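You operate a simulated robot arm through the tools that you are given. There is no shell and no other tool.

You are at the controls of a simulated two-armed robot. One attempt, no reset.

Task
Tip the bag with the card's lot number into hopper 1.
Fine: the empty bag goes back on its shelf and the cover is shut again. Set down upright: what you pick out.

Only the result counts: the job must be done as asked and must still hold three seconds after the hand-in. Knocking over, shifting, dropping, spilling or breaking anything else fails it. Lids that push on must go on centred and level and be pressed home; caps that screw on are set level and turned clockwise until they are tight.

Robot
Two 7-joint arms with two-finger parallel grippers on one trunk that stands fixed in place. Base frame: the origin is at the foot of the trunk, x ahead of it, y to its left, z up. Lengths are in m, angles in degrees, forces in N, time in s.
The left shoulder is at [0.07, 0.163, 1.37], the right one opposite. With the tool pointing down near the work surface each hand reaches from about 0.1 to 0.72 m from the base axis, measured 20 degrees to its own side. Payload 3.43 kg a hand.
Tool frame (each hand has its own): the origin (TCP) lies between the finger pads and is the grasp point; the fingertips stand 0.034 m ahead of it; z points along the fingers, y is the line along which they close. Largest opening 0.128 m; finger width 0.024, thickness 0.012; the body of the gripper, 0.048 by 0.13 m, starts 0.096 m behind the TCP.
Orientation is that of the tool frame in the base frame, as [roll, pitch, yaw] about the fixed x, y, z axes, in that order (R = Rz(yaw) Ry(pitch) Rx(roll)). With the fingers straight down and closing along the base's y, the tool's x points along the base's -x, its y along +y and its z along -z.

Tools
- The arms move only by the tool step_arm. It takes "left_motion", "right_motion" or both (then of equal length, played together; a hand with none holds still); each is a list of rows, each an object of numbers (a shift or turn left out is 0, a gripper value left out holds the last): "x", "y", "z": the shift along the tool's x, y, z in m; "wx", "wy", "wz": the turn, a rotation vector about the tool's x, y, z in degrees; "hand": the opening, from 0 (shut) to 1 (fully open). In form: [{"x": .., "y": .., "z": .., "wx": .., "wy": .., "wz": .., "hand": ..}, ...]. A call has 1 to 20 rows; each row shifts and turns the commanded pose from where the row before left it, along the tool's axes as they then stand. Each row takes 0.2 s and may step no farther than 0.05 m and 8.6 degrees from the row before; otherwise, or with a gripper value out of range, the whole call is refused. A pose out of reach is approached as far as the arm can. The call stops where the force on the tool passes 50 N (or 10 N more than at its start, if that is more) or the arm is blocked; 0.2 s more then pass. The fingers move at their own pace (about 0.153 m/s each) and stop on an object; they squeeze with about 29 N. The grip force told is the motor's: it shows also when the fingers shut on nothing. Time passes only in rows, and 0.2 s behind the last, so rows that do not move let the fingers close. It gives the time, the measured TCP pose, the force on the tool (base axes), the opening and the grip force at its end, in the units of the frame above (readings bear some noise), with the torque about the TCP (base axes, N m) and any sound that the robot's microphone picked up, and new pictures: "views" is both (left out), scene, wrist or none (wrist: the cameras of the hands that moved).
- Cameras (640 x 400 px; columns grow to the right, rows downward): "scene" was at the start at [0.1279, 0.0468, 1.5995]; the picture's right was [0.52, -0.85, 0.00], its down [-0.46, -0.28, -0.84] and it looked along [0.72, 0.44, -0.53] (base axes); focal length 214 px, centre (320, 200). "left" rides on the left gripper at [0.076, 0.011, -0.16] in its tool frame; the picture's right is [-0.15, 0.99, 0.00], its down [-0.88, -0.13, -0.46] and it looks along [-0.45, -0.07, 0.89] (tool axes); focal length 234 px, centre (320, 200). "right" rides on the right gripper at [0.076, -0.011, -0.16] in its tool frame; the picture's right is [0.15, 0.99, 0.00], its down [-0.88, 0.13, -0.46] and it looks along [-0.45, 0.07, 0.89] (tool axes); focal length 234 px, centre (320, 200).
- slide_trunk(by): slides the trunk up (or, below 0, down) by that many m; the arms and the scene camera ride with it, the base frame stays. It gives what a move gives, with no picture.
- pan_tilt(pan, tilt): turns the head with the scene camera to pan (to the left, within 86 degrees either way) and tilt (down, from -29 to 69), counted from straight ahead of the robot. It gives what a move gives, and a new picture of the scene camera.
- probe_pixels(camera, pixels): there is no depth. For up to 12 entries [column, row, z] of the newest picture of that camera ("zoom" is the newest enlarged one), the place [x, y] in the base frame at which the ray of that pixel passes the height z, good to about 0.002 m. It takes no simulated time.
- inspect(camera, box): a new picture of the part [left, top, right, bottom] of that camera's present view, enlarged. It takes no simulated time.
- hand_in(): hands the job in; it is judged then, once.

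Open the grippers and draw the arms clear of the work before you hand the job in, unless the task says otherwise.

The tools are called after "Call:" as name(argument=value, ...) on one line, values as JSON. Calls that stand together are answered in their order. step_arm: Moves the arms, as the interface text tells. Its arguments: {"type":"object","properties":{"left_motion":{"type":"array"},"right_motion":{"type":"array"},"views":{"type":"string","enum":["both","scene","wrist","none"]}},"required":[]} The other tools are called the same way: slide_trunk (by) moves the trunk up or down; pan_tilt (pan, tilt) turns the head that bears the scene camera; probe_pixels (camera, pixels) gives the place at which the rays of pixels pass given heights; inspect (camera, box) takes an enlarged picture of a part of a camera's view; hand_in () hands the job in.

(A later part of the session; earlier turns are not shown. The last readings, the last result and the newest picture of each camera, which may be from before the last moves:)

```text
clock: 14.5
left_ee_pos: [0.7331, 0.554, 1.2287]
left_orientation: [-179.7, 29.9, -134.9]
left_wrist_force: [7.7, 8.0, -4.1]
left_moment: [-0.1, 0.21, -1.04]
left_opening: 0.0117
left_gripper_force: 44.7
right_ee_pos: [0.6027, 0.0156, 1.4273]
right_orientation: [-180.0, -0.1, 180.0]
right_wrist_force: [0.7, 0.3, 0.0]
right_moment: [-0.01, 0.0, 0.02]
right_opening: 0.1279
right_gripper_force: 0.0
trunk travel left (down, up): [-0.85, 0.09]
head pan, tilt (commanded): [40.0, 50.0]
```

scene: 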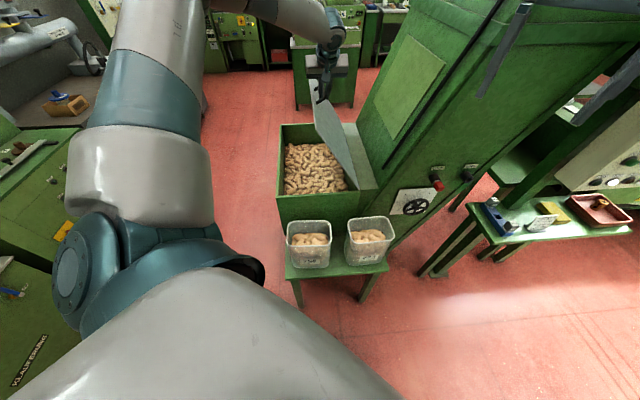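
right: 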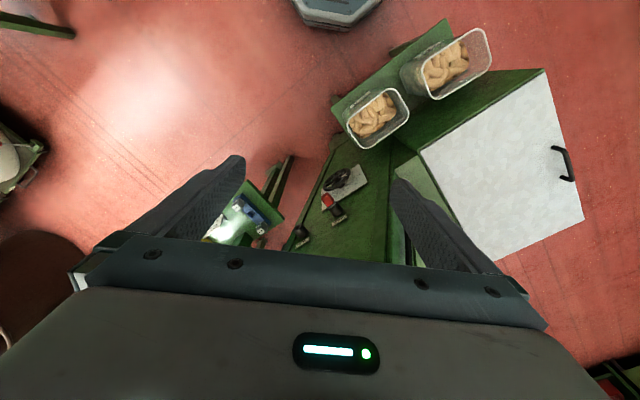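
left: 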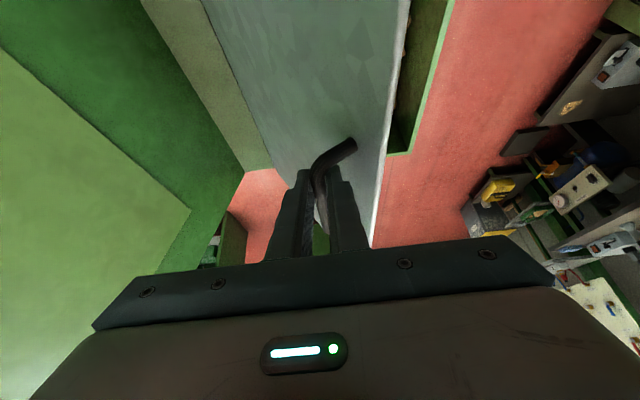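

θ≈61°, forces modest (~11 N). Continuing to ~76°.

Call:
step_arm(left_motion=[{"x": -0.00483, "y": -0.02461, "z": -0.00836}, {"x": -0.00373, "y": -0.02536, "z": -0.00646}, {"x": -0.00261, "y": -0.02591, "z": -0.00452}, {"x": 0}], views="both")

Call:
inspect(camera="left", box=[220, 80, 440, 260])

Call:
inspect(camera="scene", box=[270, 30, 400, 220])

```text
clock: 15.5
left_ee_pos: [0.7859, 0.5018, 1.2525]
left_orientation: [-179.8, 29.9, -134.9]
left_wrist_force: [1.6, 5.4, -1.1]
left_moment: [0.05, 0.13, -1.15]
left_opening: 0.0119
left_gripper_force: 45.1
right_ee_pos: [0.6018, 0.0131, 1.4291]
right_orientation: [-179.9, 0.0, -180.0]
right_wrist_force: [-0.5, 0.7, 0.3]
right_moment: [-0.05, 0.0, 0.04]
right_opening: 0.1282
right_gripper_force: 0.0
trunk travel left (down, up): [-0.85, 0.09]
head pan, tilt (commanded): [40.0, 50.0]
```

scene: 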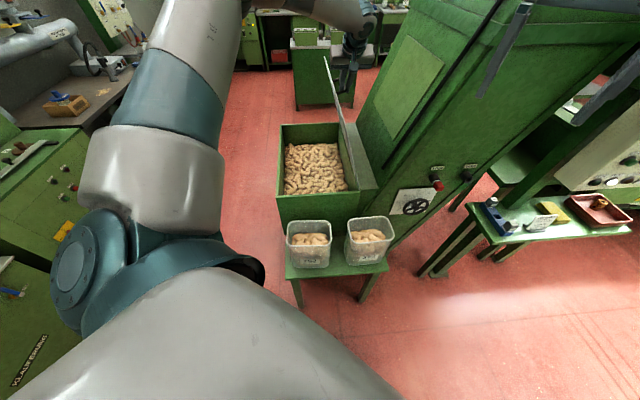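
left: 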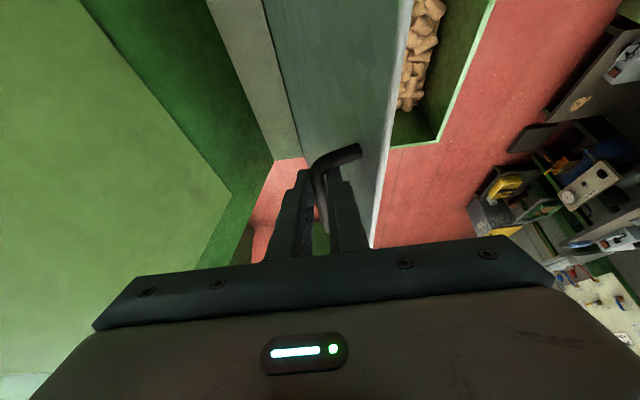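

```text
2.22 times, centred on (330, 170) of left
```

zoom: 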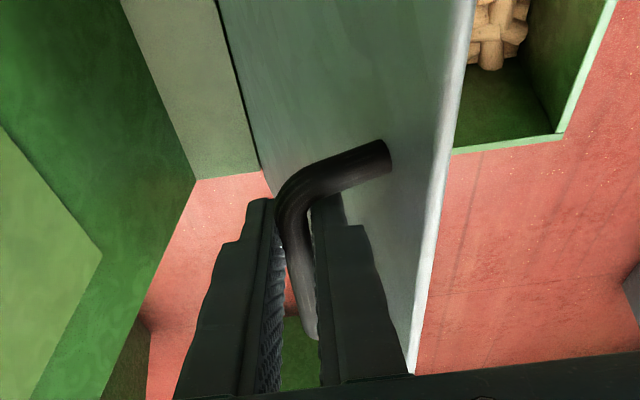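

```text
2.11 times, centred on (335, 125) of scene
```

zoom: 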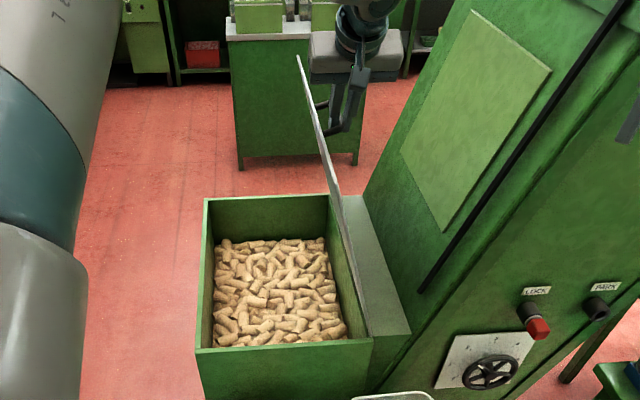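

The cover is at ~76° with the bar well clear of the plate. Before going past vertical I check the tower-face clearance: probe the strip corner at (378,188) and strip/tower line.

Call:
probe_pixels(camera="scene", pixels=[[377.7, 188, 0.93], [358.7, 190, 0.93], [377.7, 188, 0.9], [353, 142, 0.93], [345, 143, 0.93]])

Call:
inspect(camera="right", box=[320, 100, 640, 300])

Call:
inspect(camera="scene", box=[330, 10, 440, 210])

```text
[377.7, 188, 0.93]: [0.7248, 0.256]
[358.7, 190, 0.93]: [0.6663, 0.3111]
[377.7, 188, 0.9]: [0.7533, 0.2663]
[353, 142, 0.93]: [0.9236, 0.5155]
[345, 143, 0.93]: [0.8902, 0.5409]
```

```text
2.00 times, centred on (480, 200) of right
```

zoom: 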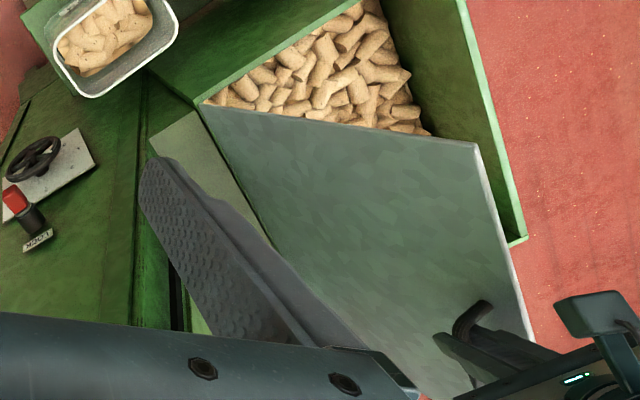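

```text
2.00 times, centred on (385, 110) of scene
```

zoom: 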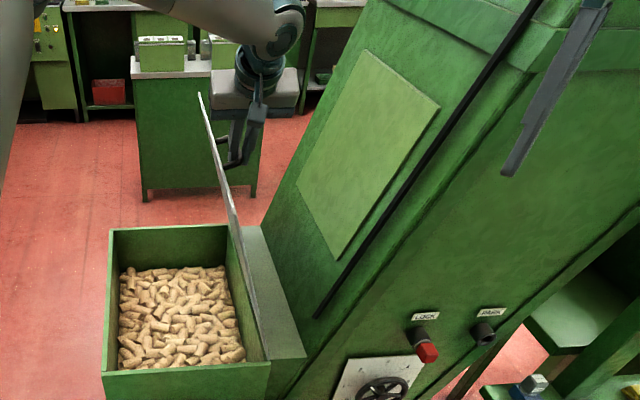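

Tower face is at s≈0.33 and the gripper body half-width would touch before the cover passes vertical. I roll the hand 25° so the palm leans away from the tower while the bar stays put.

Call:
step_arm(left_motion=[{"wx": 4.33, "wz": -2.5, "y": 0.0015}, {"wx": 4.33, "wz": -2.5, "y": 0.0015}, {"wx": 4.33, "wz": -2.5, "y": 0.0015}, {"wx": 4.33, "wz": -2.5, "y": 0.0015}, {"wx": 4.33, "wz": -2.5, "y": 0.0015}, {"x": 0}], views="both")

Call:
inspect(camera="left", box=[220, 80, 440, 260])

```text
clock: 16.9
left_ee_pos: [0.7808, 0.5065, 1.2504]
left_orientation: [-151.4, 26.9, -121.0]
left_wrist_force: [10.7, 17.1, 13.5]
left_moment: [0.26, -0.33, -1.32]
left_opening: 0.0119
left_gripper_force: 44.9
right_ee_pos: [0.602, 0.0151, 1.43]
right_orientation: [-179.9, -0.1, 179.9]
right_wrist_force: [0.1, -1.1, -0.4]
right_moment: [-0.02, 0.01, 0.01]
right_opening: 0.128
right_gripper_force: 0.0
trunk travel left (down, up): [-0.85, 0.09]
head pan, tilt (commanded): [40.0, 50.0]
```

scene: 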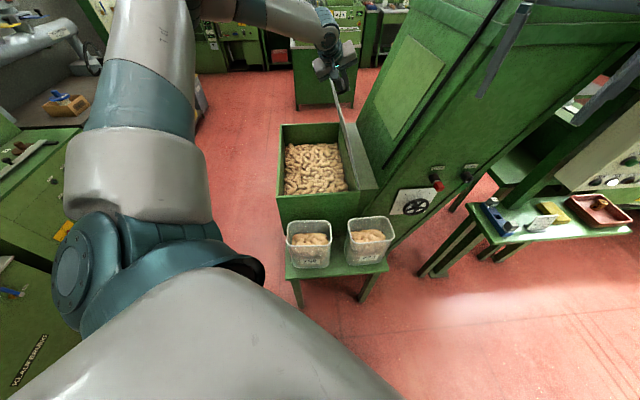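
left: 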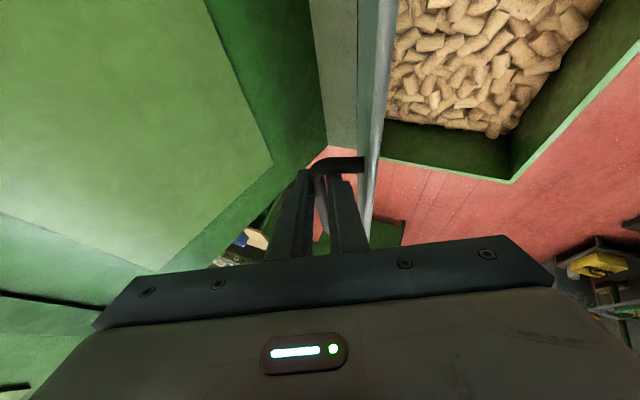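

```text
2.22 times, centred on (330, 170) of left
```

zoom: 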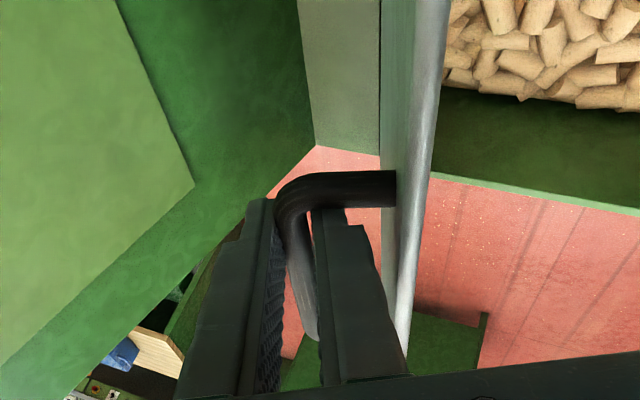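

Force rose to ~24 N along the tool's -x, which fits the handle's near leg pressing on the fingers' near edge. I loosen the grip slightly (the inner finger still supports the bar) and shift 1 cm along the bar.

Call:
step_arm(left_motion=[{"hand": 0.19}, {"x": 0}, {"x": -0.0087, "z": 0.005}, {"x": 0}], views="both")

Call:
inspect(camera="left", box=[220, 80, 440, 260])

```text
clock: 17.9
left_ee_pos: [0.788, 0.5099, 1.2495]
left_orientation: [-151.8, 26.8, -121.4]
left_wrist_force: [0.0, 0.7, 0.6]
left_moment: [-0.02, 0.01, 0.04]
left_opening: 0.0243
left_gripper_force: 0.1
right_ee_pos: [0.6022, 0.0132, 1.4282]
right_orientation: [180.0, 0.0, -179.8]
right_wrist_force: [-0.8, 0.2, -0.2]
right_moment: [-0.02, 0.04, -0.01]
right_opening: 0.128
right_gripper_force: 0.0
trunk travel left (down, up): [-0.85, 0.09]
head pan, tilt (commanded): [40.0, 50.0]
```

scene: 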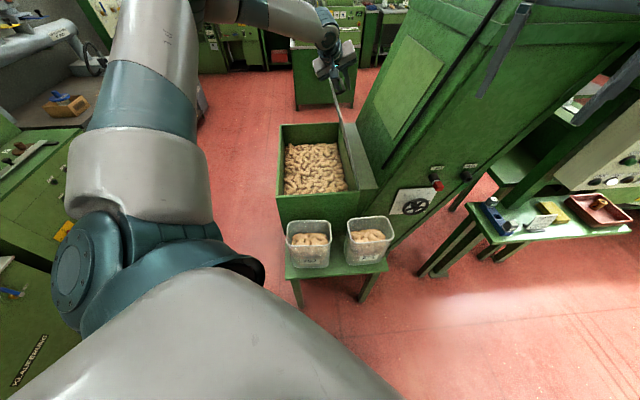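
left: 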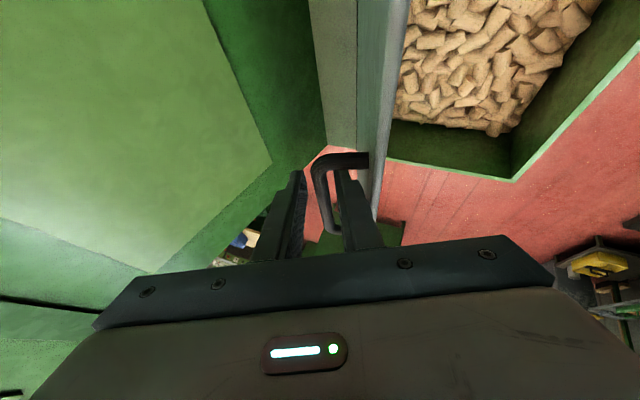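

```text
2.22 times, centred on (330, 170) of left
```

zoom: 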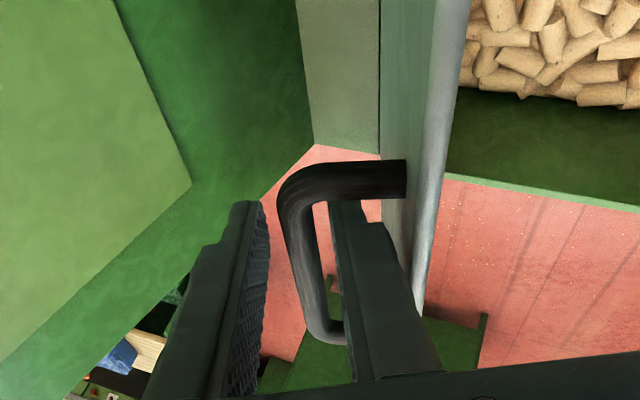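

Force dropped to zero, so the cover's hinge holds by itself at this angle. I push the bar with the inner finger along the arc past vertical.

Call:
step_arm(left_motion=[{"x": 0.0042, "y": -0.02506, "z": 0.0073}, {"x": 0.0053, "y": -0.02423, "z": 0.0092}, {"x": 0.0063, "y": -0.02321, "z": 0.011}, {"x": 0}], views="both")

Call:
inspect(camera="left", box=[220, 80, 440, 260])

```text
clock: 18.9
left_ee_pos: [0.8408, 0.4582, 1.2549]
left_orientation: [-151.8, 27.2, -121.3]
left_wrist_force: [-7.3, 13.1, 8.7]
left_moment: [2.65, 2.23, -0.03]
left_opening: 0.0296
left_gripper_force: 3.9
right_ee_pos: [0.5989, 0.0135, 1.4297]
right_orientation: [-179.9, 0.0, 179.9]
right_wrist_force: [-0.3, 0.3, -1.0]
right_moment: [0.0, -0.01, -0.01]
right_opening: 0.1282
right_gripper_force: 0.1
trunk travel left (down, up): [-0.85, 0.09]
head pan, tilt (commanded): [40.0, 50.0]
```

scene: 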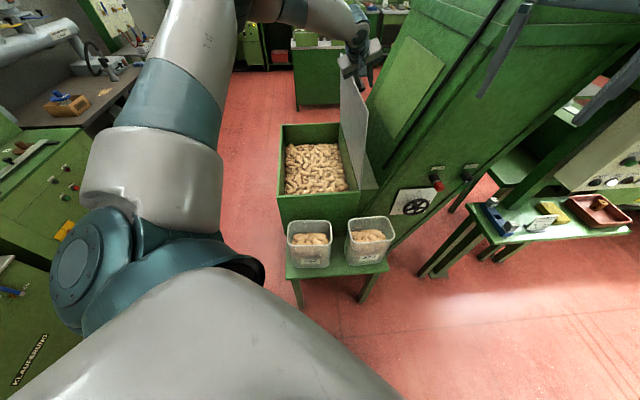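
left: 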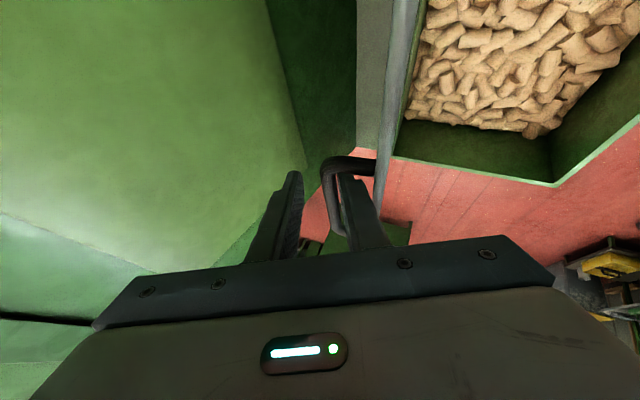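

```text
2.22 times, centred on (330, 170) of left
```

zoom: 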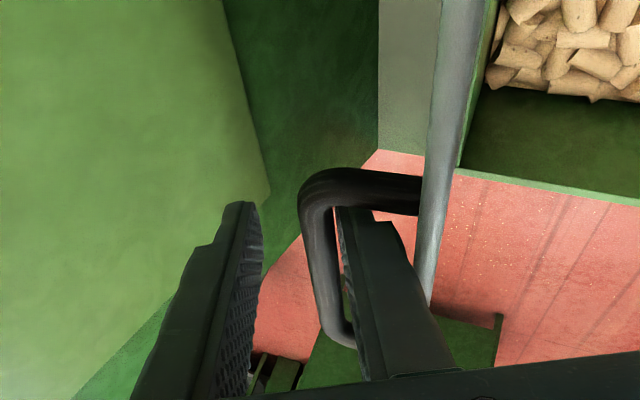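

The push met ~17 N with a twisting moment: the inner finger is wedged between the bar and the plate's top edge (too much roll). I roll the hand back 10° and look again.

Call:
step_arm(left_motion=[{"wx": -4.33, "wz": 2.5}, {"wx": -4.33, "wz": 2.5}, {"x": 0}], views="wrist")

Call:
inspect(camera="scene", box=[270, 20, 410, 220])

```text
clock: 19.7
left_ee_pos: [0.8423, 0.4544, 1.2529]
left_orientation: [-162.7, 28.8, -126.4]
left_wrist_force: [-0.2, 0.1, 0.2]
left_moment: [0.0, 0.04, -0.01]
left_opening: 0.0245
left_gripper_force: 0.1
right_ee_pos: [0.6005, 0.0128, 1.429]
right_orientation: [-180.0, -0.1, -180.0]
right_wrist_force: [-1.0, 0.2, 0.9]
right_moment: [0.0, 0.0, 0.04]
right_opening: 0.1281
right_gripper_force: 0.1
trunk travel left (down, up): [-0.85, 0.09]
head pan, tilt (commanded): [40.0, 50.0]
```

left: 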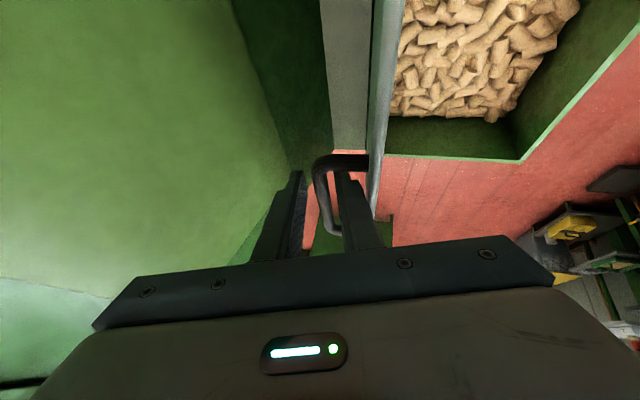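

```text
2.00 times, centred on (340, 120) of scene
```

zoom: 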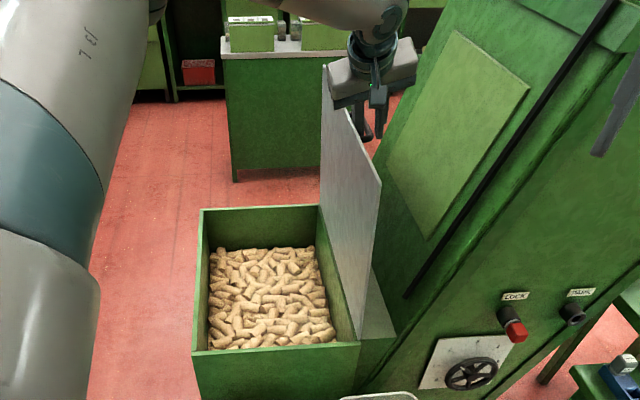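

Force is zero again; let me check the cover's angle by probing its top near corner at scene (370,112).

Call:
probe_pixels(camera="scene", pixels=[[370, 112.5, 1.267], [370, 112.5, 1.26], [357.5, 192.5, 0.935], [322, 52, 1.267]])

```text
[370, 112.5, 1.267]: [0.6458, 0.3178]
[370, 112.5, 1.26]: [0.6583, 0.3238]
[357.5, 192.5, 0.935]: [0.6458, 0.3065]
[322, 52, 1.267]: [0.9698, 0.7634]
```

The cover stands at ≈87°. I push 2 cm more toward the tower with the inner finger.

Call:
step_arm(left_motion=[{"x": 0.0013, "y": -0.0097, "z": 0.0022}, {"x": 0.0013, "y": -0.0097, "z": 0.0022}, {"x": 0}], views="wrist")

Call:
inspect(camera="scene", box=[270, 20, 410, 220])

Call:
inspect(camera="right", box=[320, 100, 640, 300])

```text
clock: 20.5
left_ee_pos: [0.8563, 0.4406, 1.2515]
left_orientation: [-162.8, 28.8, -126.3]
left_wrist_force: [-2.1, 1.5, -2.4]
left_moment: [0.05, 0.0, -0.01]
left_opening: 0.0263
left_gripper_force: 1.3
right_ee_pos: [0.5992, 0.0124, 1.4281]
right_orientation: [180.0, 0.0, 180.0]
right_wrist_force: [0.5, -0.7, 0.7]
right_moment: [0.0, 0.01, -0.04]
right_opening: 0.1279
right_gripper_force: 0.0
trunk travel left (down, up): [-0.85, 0.09]
head pan, tilt (commanded): [40.0, 50.0]
```

left: 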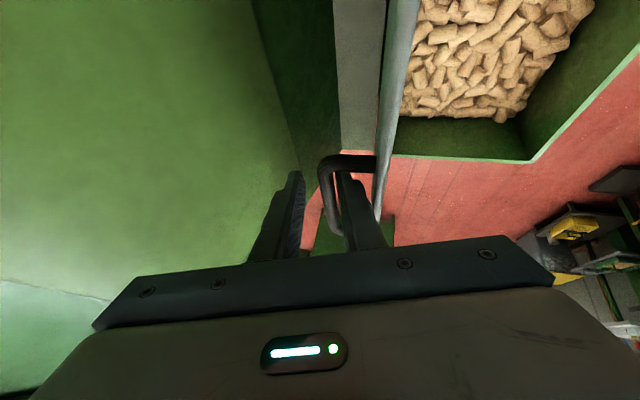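

```text
2.00 times, centred on (340, 120) of scene
```

zoom: 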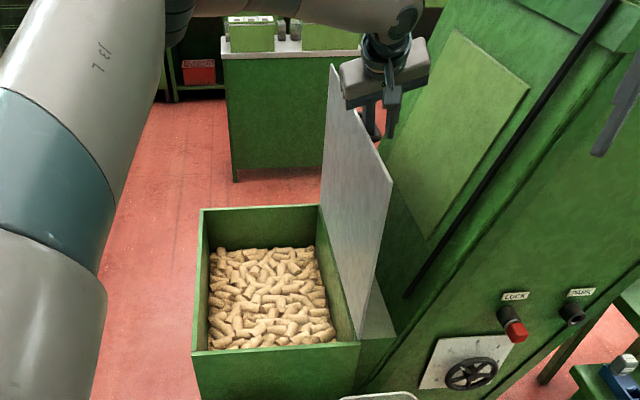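

```text
2.00 times, centred on (480, 200) of right
```

zoom: 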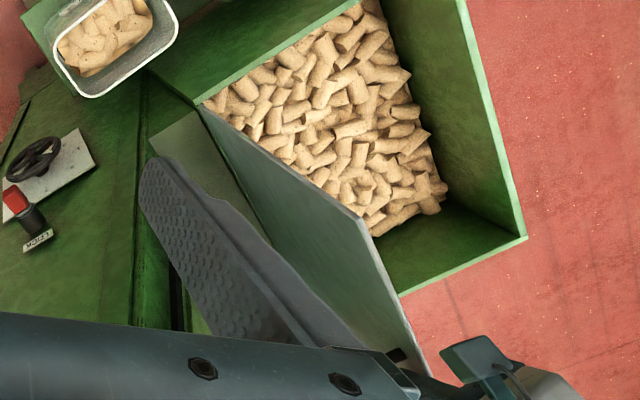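

Call:
probe_pixels(camera="scene", pixels=[[376, 115, 1.267], [376, 115, 1.26]])

Call:
step_arm(left_motion=[{"x": 0.0013, "y": -0.0087, "z": 0.0032}, {"x": 0}], views="wrist")

Call:
inspect(camera="scene", box=[270, 20, 410, 220])

```text
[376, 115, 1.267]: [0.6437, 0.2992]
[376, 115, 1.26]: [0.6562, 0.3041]
```

```text
clock: 21.1
left_ee_pos: [0.8634, 0.4347, 1.2525]
left_orientation: [-162.8, 28.9, -126.4]
left_wrist_force: [-1.4, 1.3, -1.5]
left_moment: [0.05, -0.02, 0.0]
left_opening: 0.0257
left_gripper_force: 1.3
right_ee_pos: [0.6014, 0.0131, 1.4274]
right_orientation: [180.0, 0.0, 179.9]
right_wrist_force: [-1.7, 0.6, 0.6]
right_moment: [0.02, 0.01, 0.02]
right_opening: 0.128
right_gripper_force: 0.0
trunk travel left (down, up): [-0.85, 0.09]
head pan, tilt (commanded): [40.0, 50.0]
```

left: 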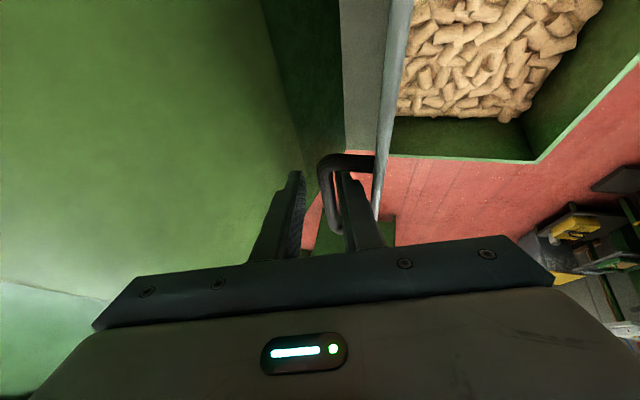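

```text
2.00 times, centred on (340, 120) of scene
```

zoom: 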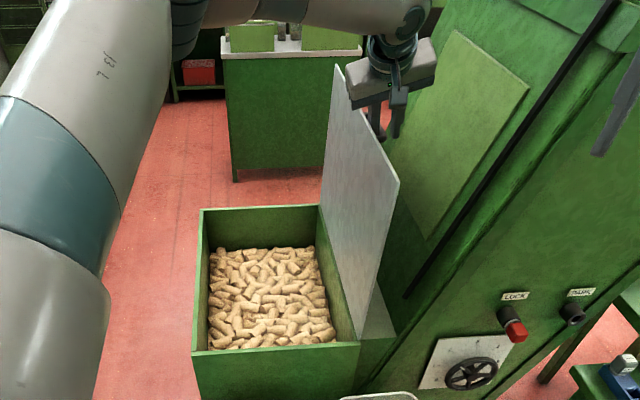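

Now ~91° with only ~2 N resistance. I keep pushing another ~2.5 cm in small steps.

Call:
step_arm(left_motion=[{"x": 0.0016, "y": -0.0087, "z": 0.0034}, {"x": 0.0016, "y": -0.0087, "z": 0.0034}, {"x": 0.0016, "y": -0.0087, "z": 0.0034}, {"x": 0}], views="wrist")

Call:
inspect(camera="scene", box=[270, 20, 410, 220])

```text
clock: 22.1
left_ee_pos: [0.8683, 0.4229, 1.2501]
left_orientation: [-162.6, 29.0, -126.3]
left_wrist_force: [9.1, 12.7, 4.0]
left_moment: [0.29, 0.24, -0.23]
left_opening: 0.0252
left_gripper_force: 1.1
left hand out of reach, approached as far as the arm can: row 1, 2, 3
right_ee_pos: [0.6029, 0.0154, 1.4283]
right_orientation: [-179.8, -0.1, 180.0]
right_wrist_force: [-0.3, 0.6, 0.6]
right_moment: [-0.02, -0.04, 0.01]
right_opening: 0.1281
right_gripper_force: 0.1
trunk travel left (down, up): [-0.85, 0.09]
head pan, tilt (commanded): [40.0, 50.0]
```

left: 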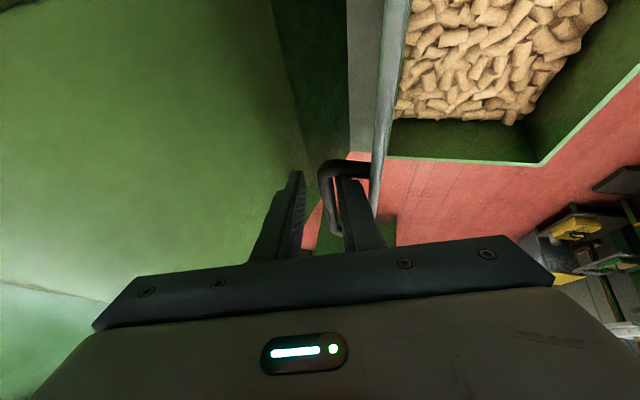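

```text
2.00 times, centred on (340, 120) of scene
```

zoom: 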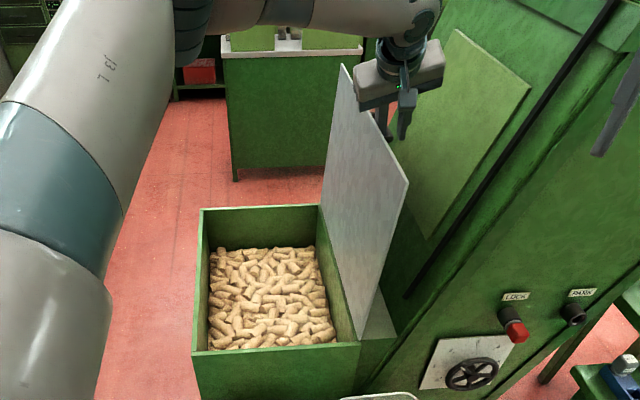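

The arm hit its reach limit, but the cover moved further. I check the corner at scene (384,111.5) for the present angle.

Call:
probe_pixels(camera="scene", pixels=[[384, 111.5, 1.267], [384, 111.5, 1.26], [384, 111.5, 1.255]])

```text
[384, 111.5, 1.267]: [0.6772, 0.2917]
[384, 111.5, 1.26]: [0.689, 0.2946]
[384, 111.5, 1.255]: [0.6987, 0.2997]
```

The plate's top corner is at s≈0.273 against a hinge at 0.25: about 94°, past vertical. I retract the fingers along their own axis.

Call:
step_arm(left_motion=[{"z": -0.02}, {"z": -0.03}, {"z": -0.03}, {"x": 0}], views="wrist")

Call:
inspect(camera="scene", box=[270, 20, 410, 220])

```text
clock: 23.1
left_ee_pos: [0.8274, 0.4057, 1.3149]
left_orientation: [-162.8, 28.5, -126.3]
left_wrist_force: [-0.2, 1.0, -0.1]
left_moment: [-0.04, -0.01, -0.02]
left_opening: 0.0243
left_gripper_force: 0.0
right_ee_pos: [0.605, 0.0155, 1.4272]
right_orientation: [-179.8, -0.1, -180.0]
right_wrist_force: [-0.2, 0.4, -0.3]
right_moment: [-0.05, 0.07, 0.0]
right_opening: 0.1278
right_gripper_force: 0.0
trunk travel left (down, up): [-0.85, 0.09]
head pan, tilt (commanded): [40.0, 50.0]
```

left: 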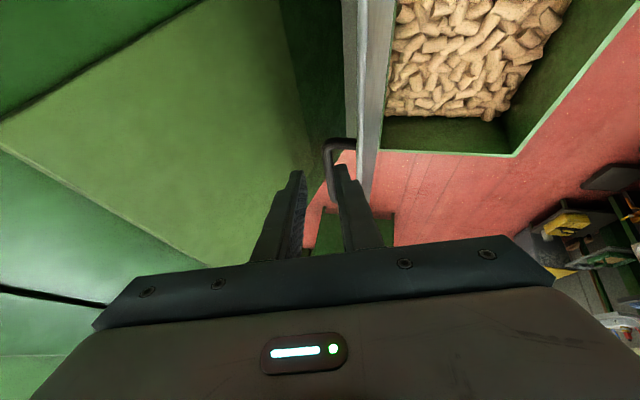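

```text
2.00 times, centred on (340, 120) of scene
```

zoom: 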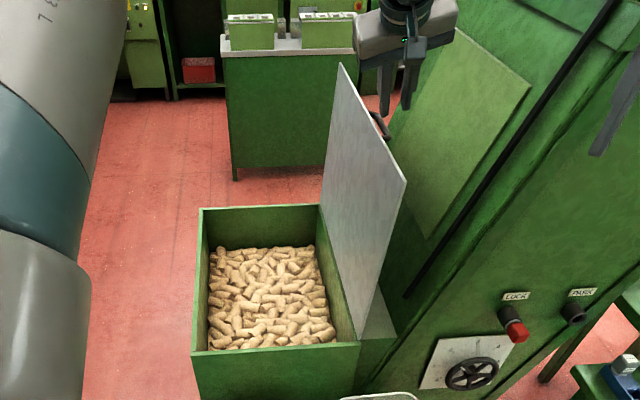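

The cover holds open by itself at ~93°. I withdraw the left hand up and away from the handle.

Call:
step_arm(left_motion=[{"z": -0.04}, {"z": -0.04}, {"z": -0.03}, {"y": 0.04, "x": 0.02}, {"y": 0.04, "x": 0.02}, {"y": 0.04, "x": 0.02}], views="both")

```text
clock: 24.5
left_ee_pos: [0.6528, 0.421, 1.3485]
left_orientation: [-162.6, 28.9, -126.4]
left_wrist_force: [1.2, 0.0, -0.2]
left_moment: [-0.01, -0.04, 0.0]
left_opening: 0.0242
left_gripper_force: 0.0
right_ee_pos: [0.6002, 0.0135, 1.4289]
right_orientation: [-180.0, 0.0, -180.0]
right_wrist_force: [-0.3, -0.5, 0.2]
right_moment: [-0.04, -0.03, -0.01]
right_opening: 0.128
right_gripper_force: 0.0
trunk travel left (down, up): [-0.85, 0.09]
head pan, tilt (commanded): [40.0, 50.0]
```

scene: 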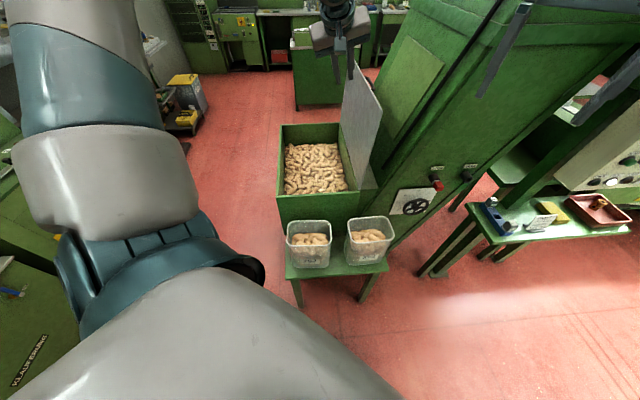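
left: 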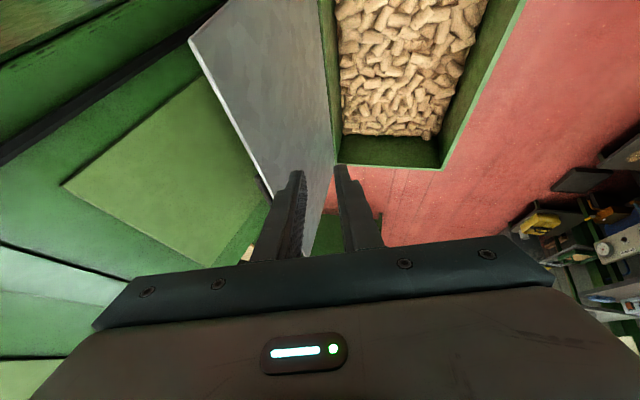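

The cover stays open. I'll look closely at the hopper's corks and the tub contents for anything that should be picked out.

Call:
inspect(camera="left", box=[330, 0, 500, 160])

Call:
inspect(camera="scene", box=[275, 130, 365, 205])

Call:
inspect(camera="scene", box=[280, 210, 340, 280])

Call:
inspect(camera="right", box=[380, 20, 600, 220])

```text
2.50 times, centred on (415, 80) of left
```

zoom: 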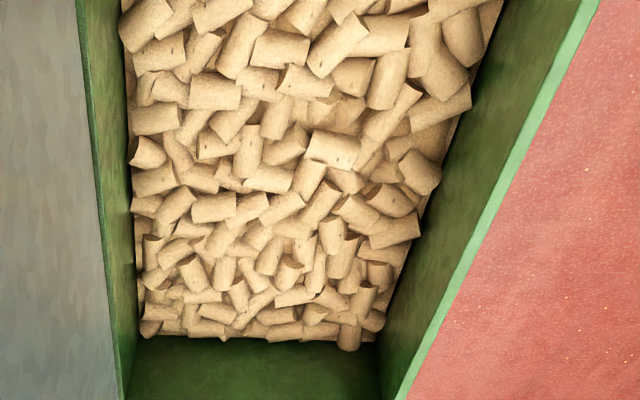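

```text
5.33 times, centred on (320, 168) of scene
```

zoom: 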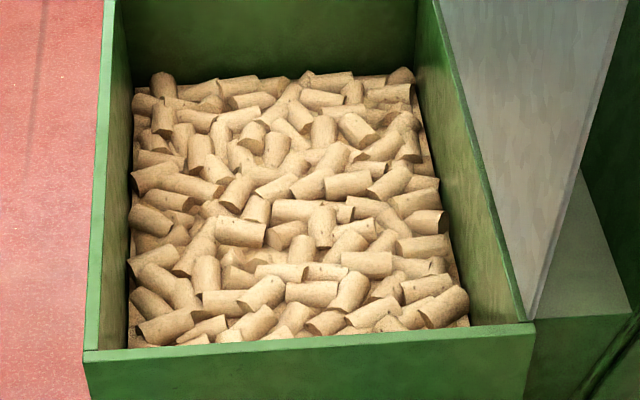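

```text
5.71 times, centred on (310, 245) of scene
```

zoom: 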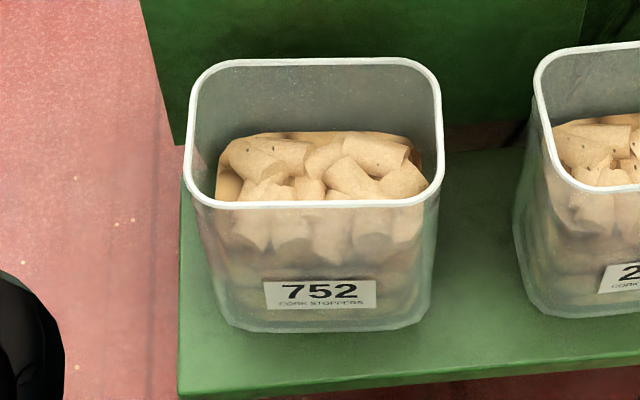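

```text
2.00 times, centred on (490, 120) of right
```

zoom: 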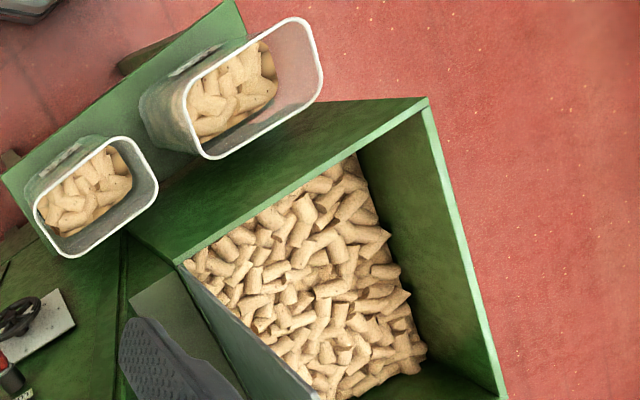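

No foreign object is visible in the hopper or tub; all corks look plain. I level the left hand back to pointing down while moving it out to the free space left of the machine.

Call:
step_arm(left_motion=[{"wx": -4.33, "wz": 2.5, "y": 0.03}, {"wx": -4.33, "wz": 2.5, "y": 0.03}, {"wx": -4.33, "wz": 2.5, "y": 0.03}, {"wy": 7.5, "y": 0.03}, {"wy": 7.5, "y": 0.03}, {"wy": 7.5, "y": 0.03}, {"wy": 7.5, "y": 0.03}, {"x": 0.04, "y": 0.01}, {"x": 0.04, "y": 0.01}, {"x": 0.04, "y": 0.01}], views="both")

```text
clock: 26.7
left_ee_pos: [0.4012, 0.5077, 1.3324]
left_orientation: [-179.9, 0.0, -135.0]
left_wrist_force: [-0.7, 0.1, 0.5]
left_moment: [0.0, -0.03, 0.01]
left_opening: 0.0243
left_gripper_force: 0.1
right_ee_pos: [0.6016, 0.0121, 1.4298]
right_orientation: [180.0, -0.1, 180.0]
right_wrist_force: [0.3, -0.2, 0.3]
right_moment: [-0.01, -0.05, -0.02]
right_opening: 0.1279
right_gripper_force: 0.1
trunk travel left (down, up): [-0.85, 0.09]
head pan, tilt (commanded): [40.0, 50.0]
```

scene: 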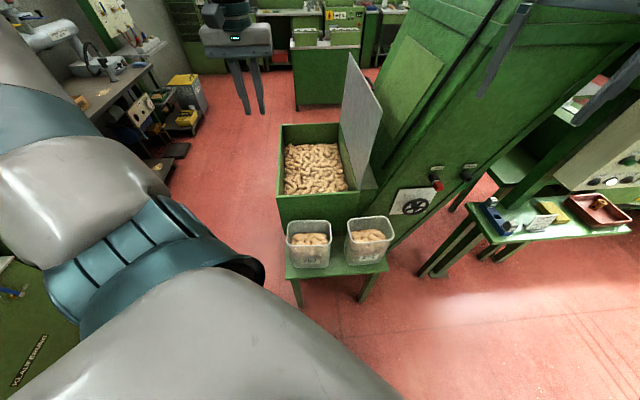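
left: 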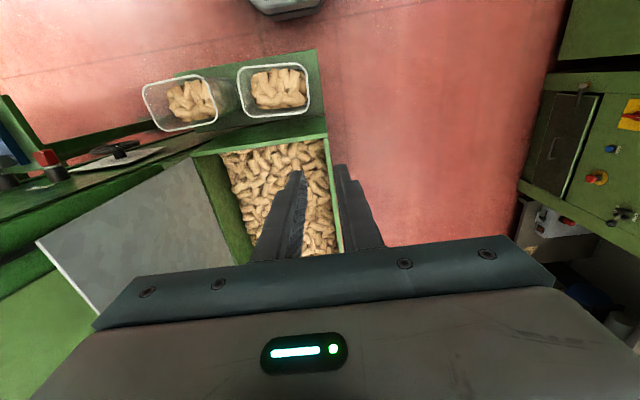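

The left camera now sees tub 752 squarely at (275,90). I zoom there to refine its centre and orientation.

Call:
inspect(camera="left", box=[130, 40, 340, 150])

```text
3.05 times, centred on (235, 95) of left
```

zoom: 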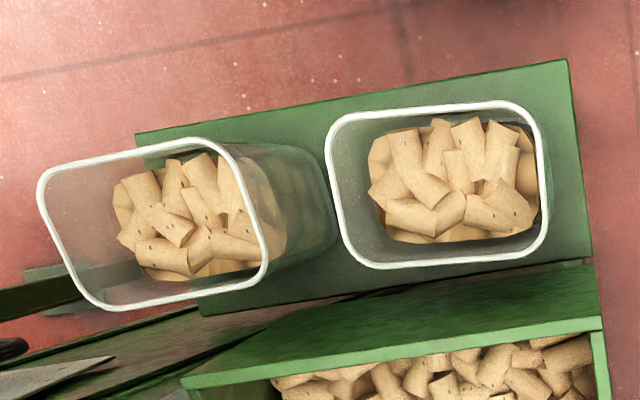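

Call:
probe_pixels(camera="zoom", pixels=[[432, 106, 0.82], [455, 264, 0.82], [333, 190, 0.82], [546, 185, 0.82], [567, 60, 0.6], [592, 255, 0.6], [135, 135, 0.6], [48, 230, 0.82], [265, 225, 0.82], [130, 160, 0.82], [180, 298, 0.82]])

```text
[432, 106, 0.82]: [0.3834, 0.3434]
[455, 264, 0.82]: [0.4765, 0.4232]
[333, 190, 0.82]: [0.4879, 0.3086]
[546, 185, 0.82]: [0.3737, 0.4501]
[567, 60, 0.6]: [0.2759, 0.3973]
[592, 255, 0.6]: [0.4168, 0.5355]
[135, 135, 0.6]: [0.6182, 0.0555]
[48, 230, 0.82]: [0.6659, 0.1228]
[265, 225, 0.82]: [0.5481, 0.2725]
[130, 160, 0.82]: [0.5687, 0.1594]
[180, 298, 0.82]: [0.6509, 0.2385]
```

The short side came out 0.122 here versus 0.104 before, and the jaw only opens 0.128, so I need a better width. I'll probe rim edges from scene and right views too.

Call:
inspect(camera="scene", box=[280, 210, 340, 275])

Call:
probe_pixels(camera="zoom", pixels=[[312, 80, 0.82], [312, 230, 0.82], [312, 80, 0.8], [312, 230, 0.8], [312, 80, 0.84], [312, 230, 0.84]])

Call:
inspect(camera="left", box=[230, 50, 320, 130])

```text
6.15 times, centred on (310, 242) of scene
```

zoom: 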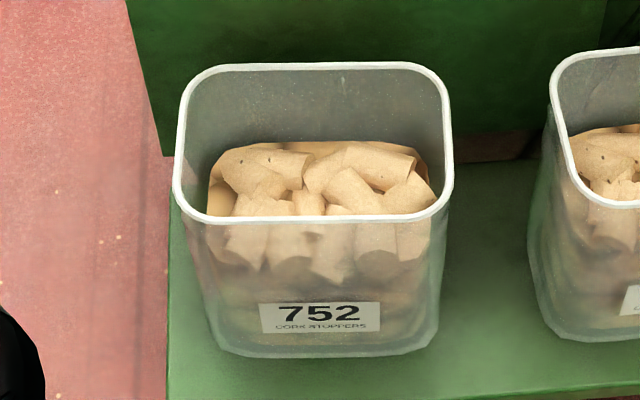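

```text
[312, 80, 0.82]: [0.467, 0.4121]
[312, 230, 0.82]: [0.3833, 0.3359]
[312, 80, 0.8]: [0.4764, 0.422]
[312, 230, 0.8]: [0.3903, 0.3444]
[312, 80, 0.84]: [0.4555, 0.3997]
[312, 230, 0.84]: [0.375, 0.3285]
```

```text
5.00 times, centred on (275, 90) of left
```

zoom: 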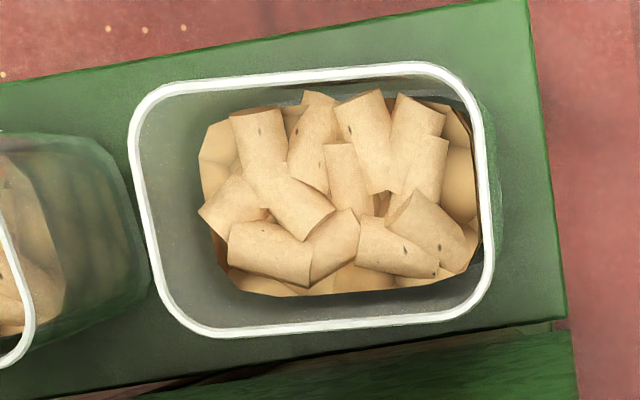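

Call:
probe_pixels(camera="zoom", pixels=[[305, 68, 0.82], [325, 336, 0.82], [305, 78, 0.82], [325, 325, 0.82], [132, 200, 0.82], [493, 190, 0.82], [495, 120, 0.6], [505, 250, 0.6]])

Call:
inspect(camera="scene", box=[280, 210, 340, 275])

Call:
probe_pixels(camera="zoom", pixels=[[312, 63, 0.82], [312, 224, 0.82], [312, 75, 0.82], [312, 212, 0.82], [173, 180, 0.82], [454, 180, 0.82], [312, 357, 0.6]])

```text
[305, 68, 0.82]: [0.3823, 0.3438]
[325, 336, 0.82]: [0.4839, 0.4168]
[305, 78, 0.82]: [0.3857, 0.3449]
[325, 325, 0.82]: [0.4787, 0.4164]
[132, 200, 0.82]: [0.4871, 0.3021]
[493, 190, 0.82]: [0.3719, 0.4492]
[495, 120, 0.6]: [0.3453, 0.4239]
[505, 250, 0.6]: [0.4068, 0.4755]
```

```text
6.15 times, centred on (310, 242) of scene
```

zoom: 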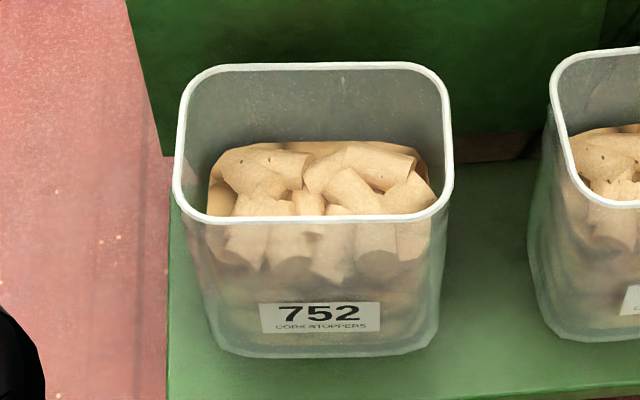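

```text
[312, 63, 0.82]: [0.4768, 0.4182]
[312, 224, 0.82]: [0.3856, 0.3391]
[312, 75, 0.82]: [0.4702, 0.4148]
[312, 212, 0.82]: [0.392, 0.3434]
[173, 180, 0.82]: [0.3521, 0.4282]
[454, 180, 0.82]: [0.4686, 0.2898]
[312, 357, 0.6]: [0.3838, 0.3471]
```

Outer rim width is ~0.12 m, the body a bit narrower below the lip; a level grasp from the end at mid-height fits a 0.128 jaw if aligned well. I probe the side lines for the tub's exact heading.

Call:
inspect(camera="left", box=[230, 50, 320, 130])

Call:
probe_pixels(camera="zoom", pixels=[[195, 80, 0.82], [410, 62, 0.82], [225, 338, 0.82], [430, 322, 0.82], [131, 150, 0.82], [157, 270, 0.82], [484, 130, 0.82], [493, 250, 0.82]])

Call:
inspect(camera="scene", box=[280, 210, 340, 275])

Call:
probe_pixels(camera="zoom", pixels=[[215, 65, 0.82], [410, 63, 0.82], [215, 222, 0.82], [410, 218, 0.82], [225, 353, 0.6], [410, 352, 0.6]])

```text
5.00 times, centred on (275, 90) of left
```

zoom: 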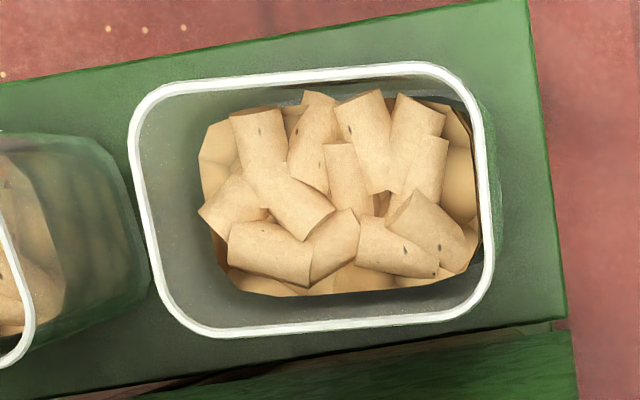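

```text
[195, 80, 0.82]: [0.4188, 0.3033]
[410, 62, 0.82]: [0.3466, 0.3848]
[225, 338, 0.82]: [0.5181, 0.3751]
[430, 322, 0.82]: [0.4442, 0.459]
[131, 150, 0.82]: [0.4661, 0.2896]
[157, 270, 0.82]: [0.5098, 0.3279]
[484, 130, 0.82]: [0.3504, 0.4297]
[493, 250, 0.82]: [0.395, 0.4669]
```

```text
6.15 times, centred on (310, 242) of scene
```

zoom: 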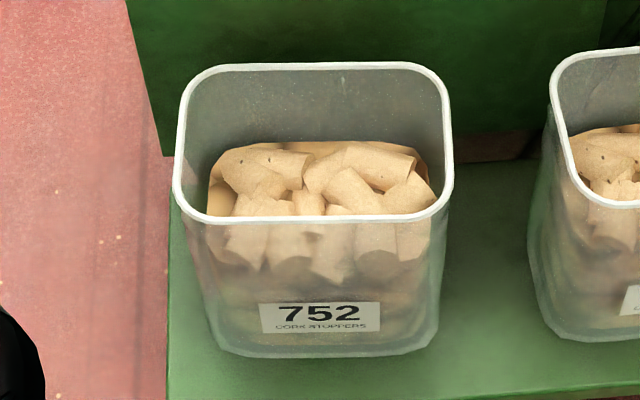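

```text
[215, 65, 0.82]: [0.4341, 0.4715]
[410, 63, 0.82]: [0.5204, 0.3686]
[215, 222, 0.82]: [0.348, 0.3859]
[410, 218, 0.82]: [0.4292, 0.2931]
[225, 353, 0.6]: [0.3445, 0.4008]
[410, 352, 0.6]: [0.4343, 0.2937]
```

The tub's long axis points at −49° (about 4° off the bench line), centre (0.431, 0.379), body width ~0.11 at mid-height. I turn the left hand 94° about vertical, then tip it level to point along that axis.

Call:
step_arm(left_motion=[{"wz": 7.83, "hand": 0.5}, {"wz": 7.83}, {"wz": 7.83}, {"wz": 7.83}, {"wz": 7.83}, {"wz": 7.83}, {"wz": 7.83}, {"wz": 7.83}, {"wz": 7.83}, {"wz": 7.83}, {"wz": 7.83}, {"wz": 7.87}], views="wrist")

Call:
step_arm(left_motion=[{"wy": -7.5}, {"wy": -7.5}, {"wy": -7.5}, {"wy": -7.5}, {"wy": -7.5}, {"wy": -7.5}], views="both")

```text
clock: 29.3
left_ee_pos: [0.4004, 0.5059, 1.3347]
left_orientation: [180.0, 0.0, 130.9]
left_wrist_force: [-1.1, -1.0, 0.0]
left_moment: [0.01, -0.01, -0.01]
left_opening: 0.0639
left_gripper_force: 0.1
right_ee_pos: [0.601, 0.0128, 1.4287]
right_orientation: [-180.0, 0.0, 179.9]
right_wrist_force: [0.2, 0.3, -0.4]
right_moment: [0.0, 0.0, 0.0]
right_opening: 0.1284
right_gripper_force: 0.0
trunk travel left (down, up): [-0.85, 0.09]
head pan, tilt (commanded): [40.0, 50.0]
```

left: 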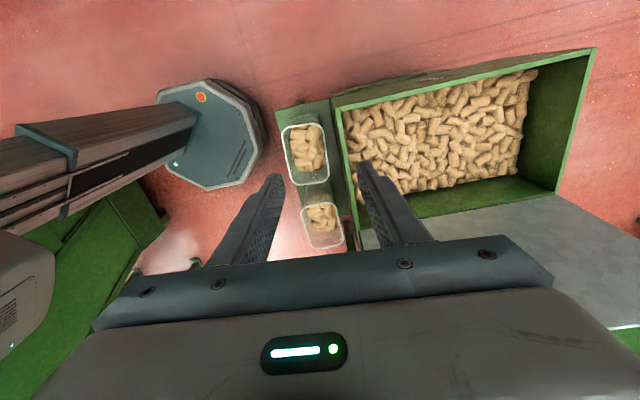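

```text
clock: 30.7
left_ee_pos: [0.3998, 0.5073, 1.3343]
left_orientation: [179.9, 45.2, 131.0]
left_wrist_force: [-0.4, 0.3, -0.1]
left_moment: [-0.01, -0.01, 0.02]
left_opening: 0.0642
left_gripper_force: 0.0
right_ee_pos: [0.6006, 0.0133, 1.4286]
right_orientation: [180.0, 0.0, -180.0]
right_wrist_force: [-0.7, 0.4, 0.1]
right_moment: [-0.02, -0.02, -0.01]
right_opening: 0.128
right_gripper_force: 0.1
trunk travel left (down, up): [-0.85, 0.09]
head pan, tilt (commanded): [40.0, 50.0]
```

scene: 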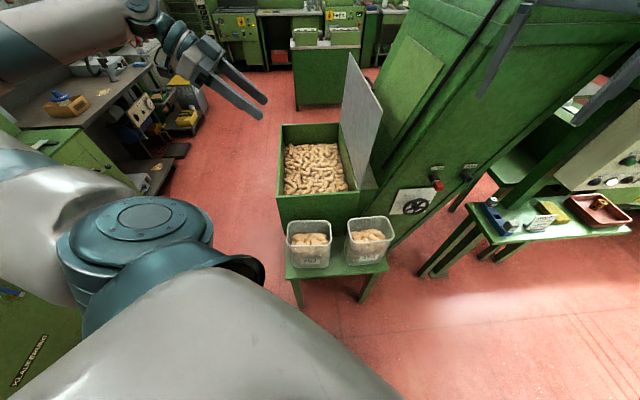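
left: 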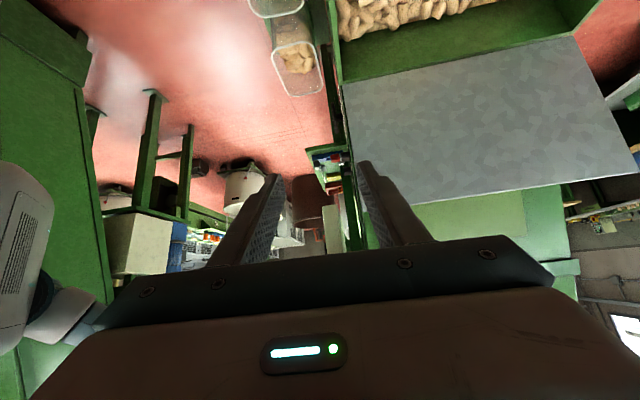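

Tilting goes well. I finish levelling the hand and back it off to the pre-grasp line.

Call:
step_arm(left_motion=[{"wy": -7.5}, {"wy": -7.5}, {"wy": -7.5}, {"wy": -7.5}, {"wy": -7.5}, {"wy": -7.3}, {"z": -0.0277, "y": -0.0206}, {"z": -0.0277, "y": -0.0206}, {"z": -0.0277, "y": -0.0206, "hand": 1}], views="both")

```text
clock: 32.7
left_ee_pos: [0.2976, 0.529, 1.334]
left_orientation: [162.6, 89.9, 113.6]
left_wrist_force: [-0.8, -0.9, -0.2]
left_moment: [0.01, -0.03, 0.0]
left_opening: 0.128
left_gripper_force: 0.2
right_ee_pos: [0.6011, 0.0118, 1.4297]
right_orientation: [-179.9, 0.0, -180.0]
right_wrist_force: [0.8, 0.4, 1.0]
right_moment: [0.01, 0.0, 0.0]
right_opening: 0.1279
right_gripper_force: 0.0
trunk travel left (down, up): [-0.85, 0.09]
head pan, tilt (commanded): [40.0, 50.0]
```

scene: 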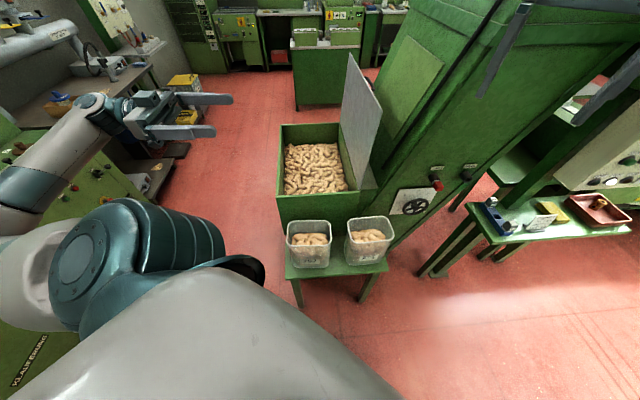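
left: 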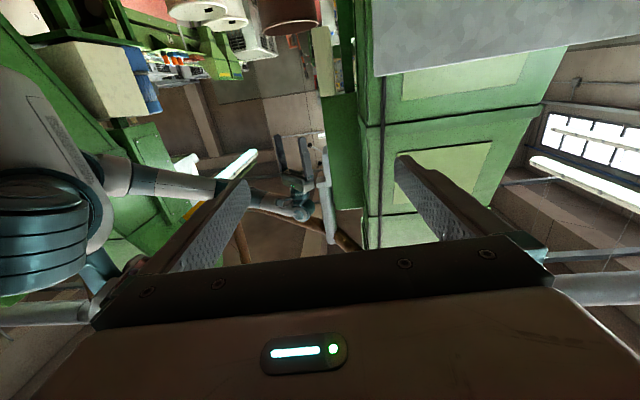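

Hand is level and pointing along the tub's axis. Before lowering the trunk I check the left side for furniture near the elbow.

Call:
pan_tilt(pan=80, tilt=40)

```text
clock: 33.7
left_ee_pos: [0.2996, 0.5289, 1.3336]
left_orientation: [172.3, 89.8, 123.3]
left_wrist_force: [0.4, 0.0, 0.0]
left_moment: [0.02, -0.01, -0.01]
left_opening: 0.1281
left_gripper_force: 0.1
right_ee_pos: [0.6007, 0.0121, 1.4291]
right_orientation: [180.0, 0.0, 179.9]
right_wrist_force: [0.3, -1.1, -0.8]
right_moment: [0.01, -0.03, 0.0]
right_opening: 0.1281
right_gripper_force: 0.2
trunk travel left (down, up): [-0.85, 0.09]
head pan, tilt (commanded): [80.0, 40.0]
```

scene: 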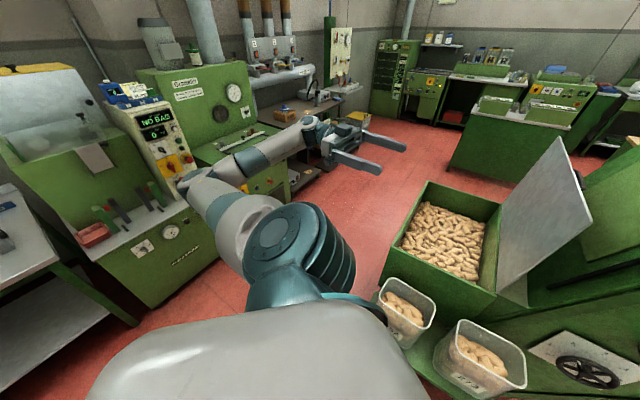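

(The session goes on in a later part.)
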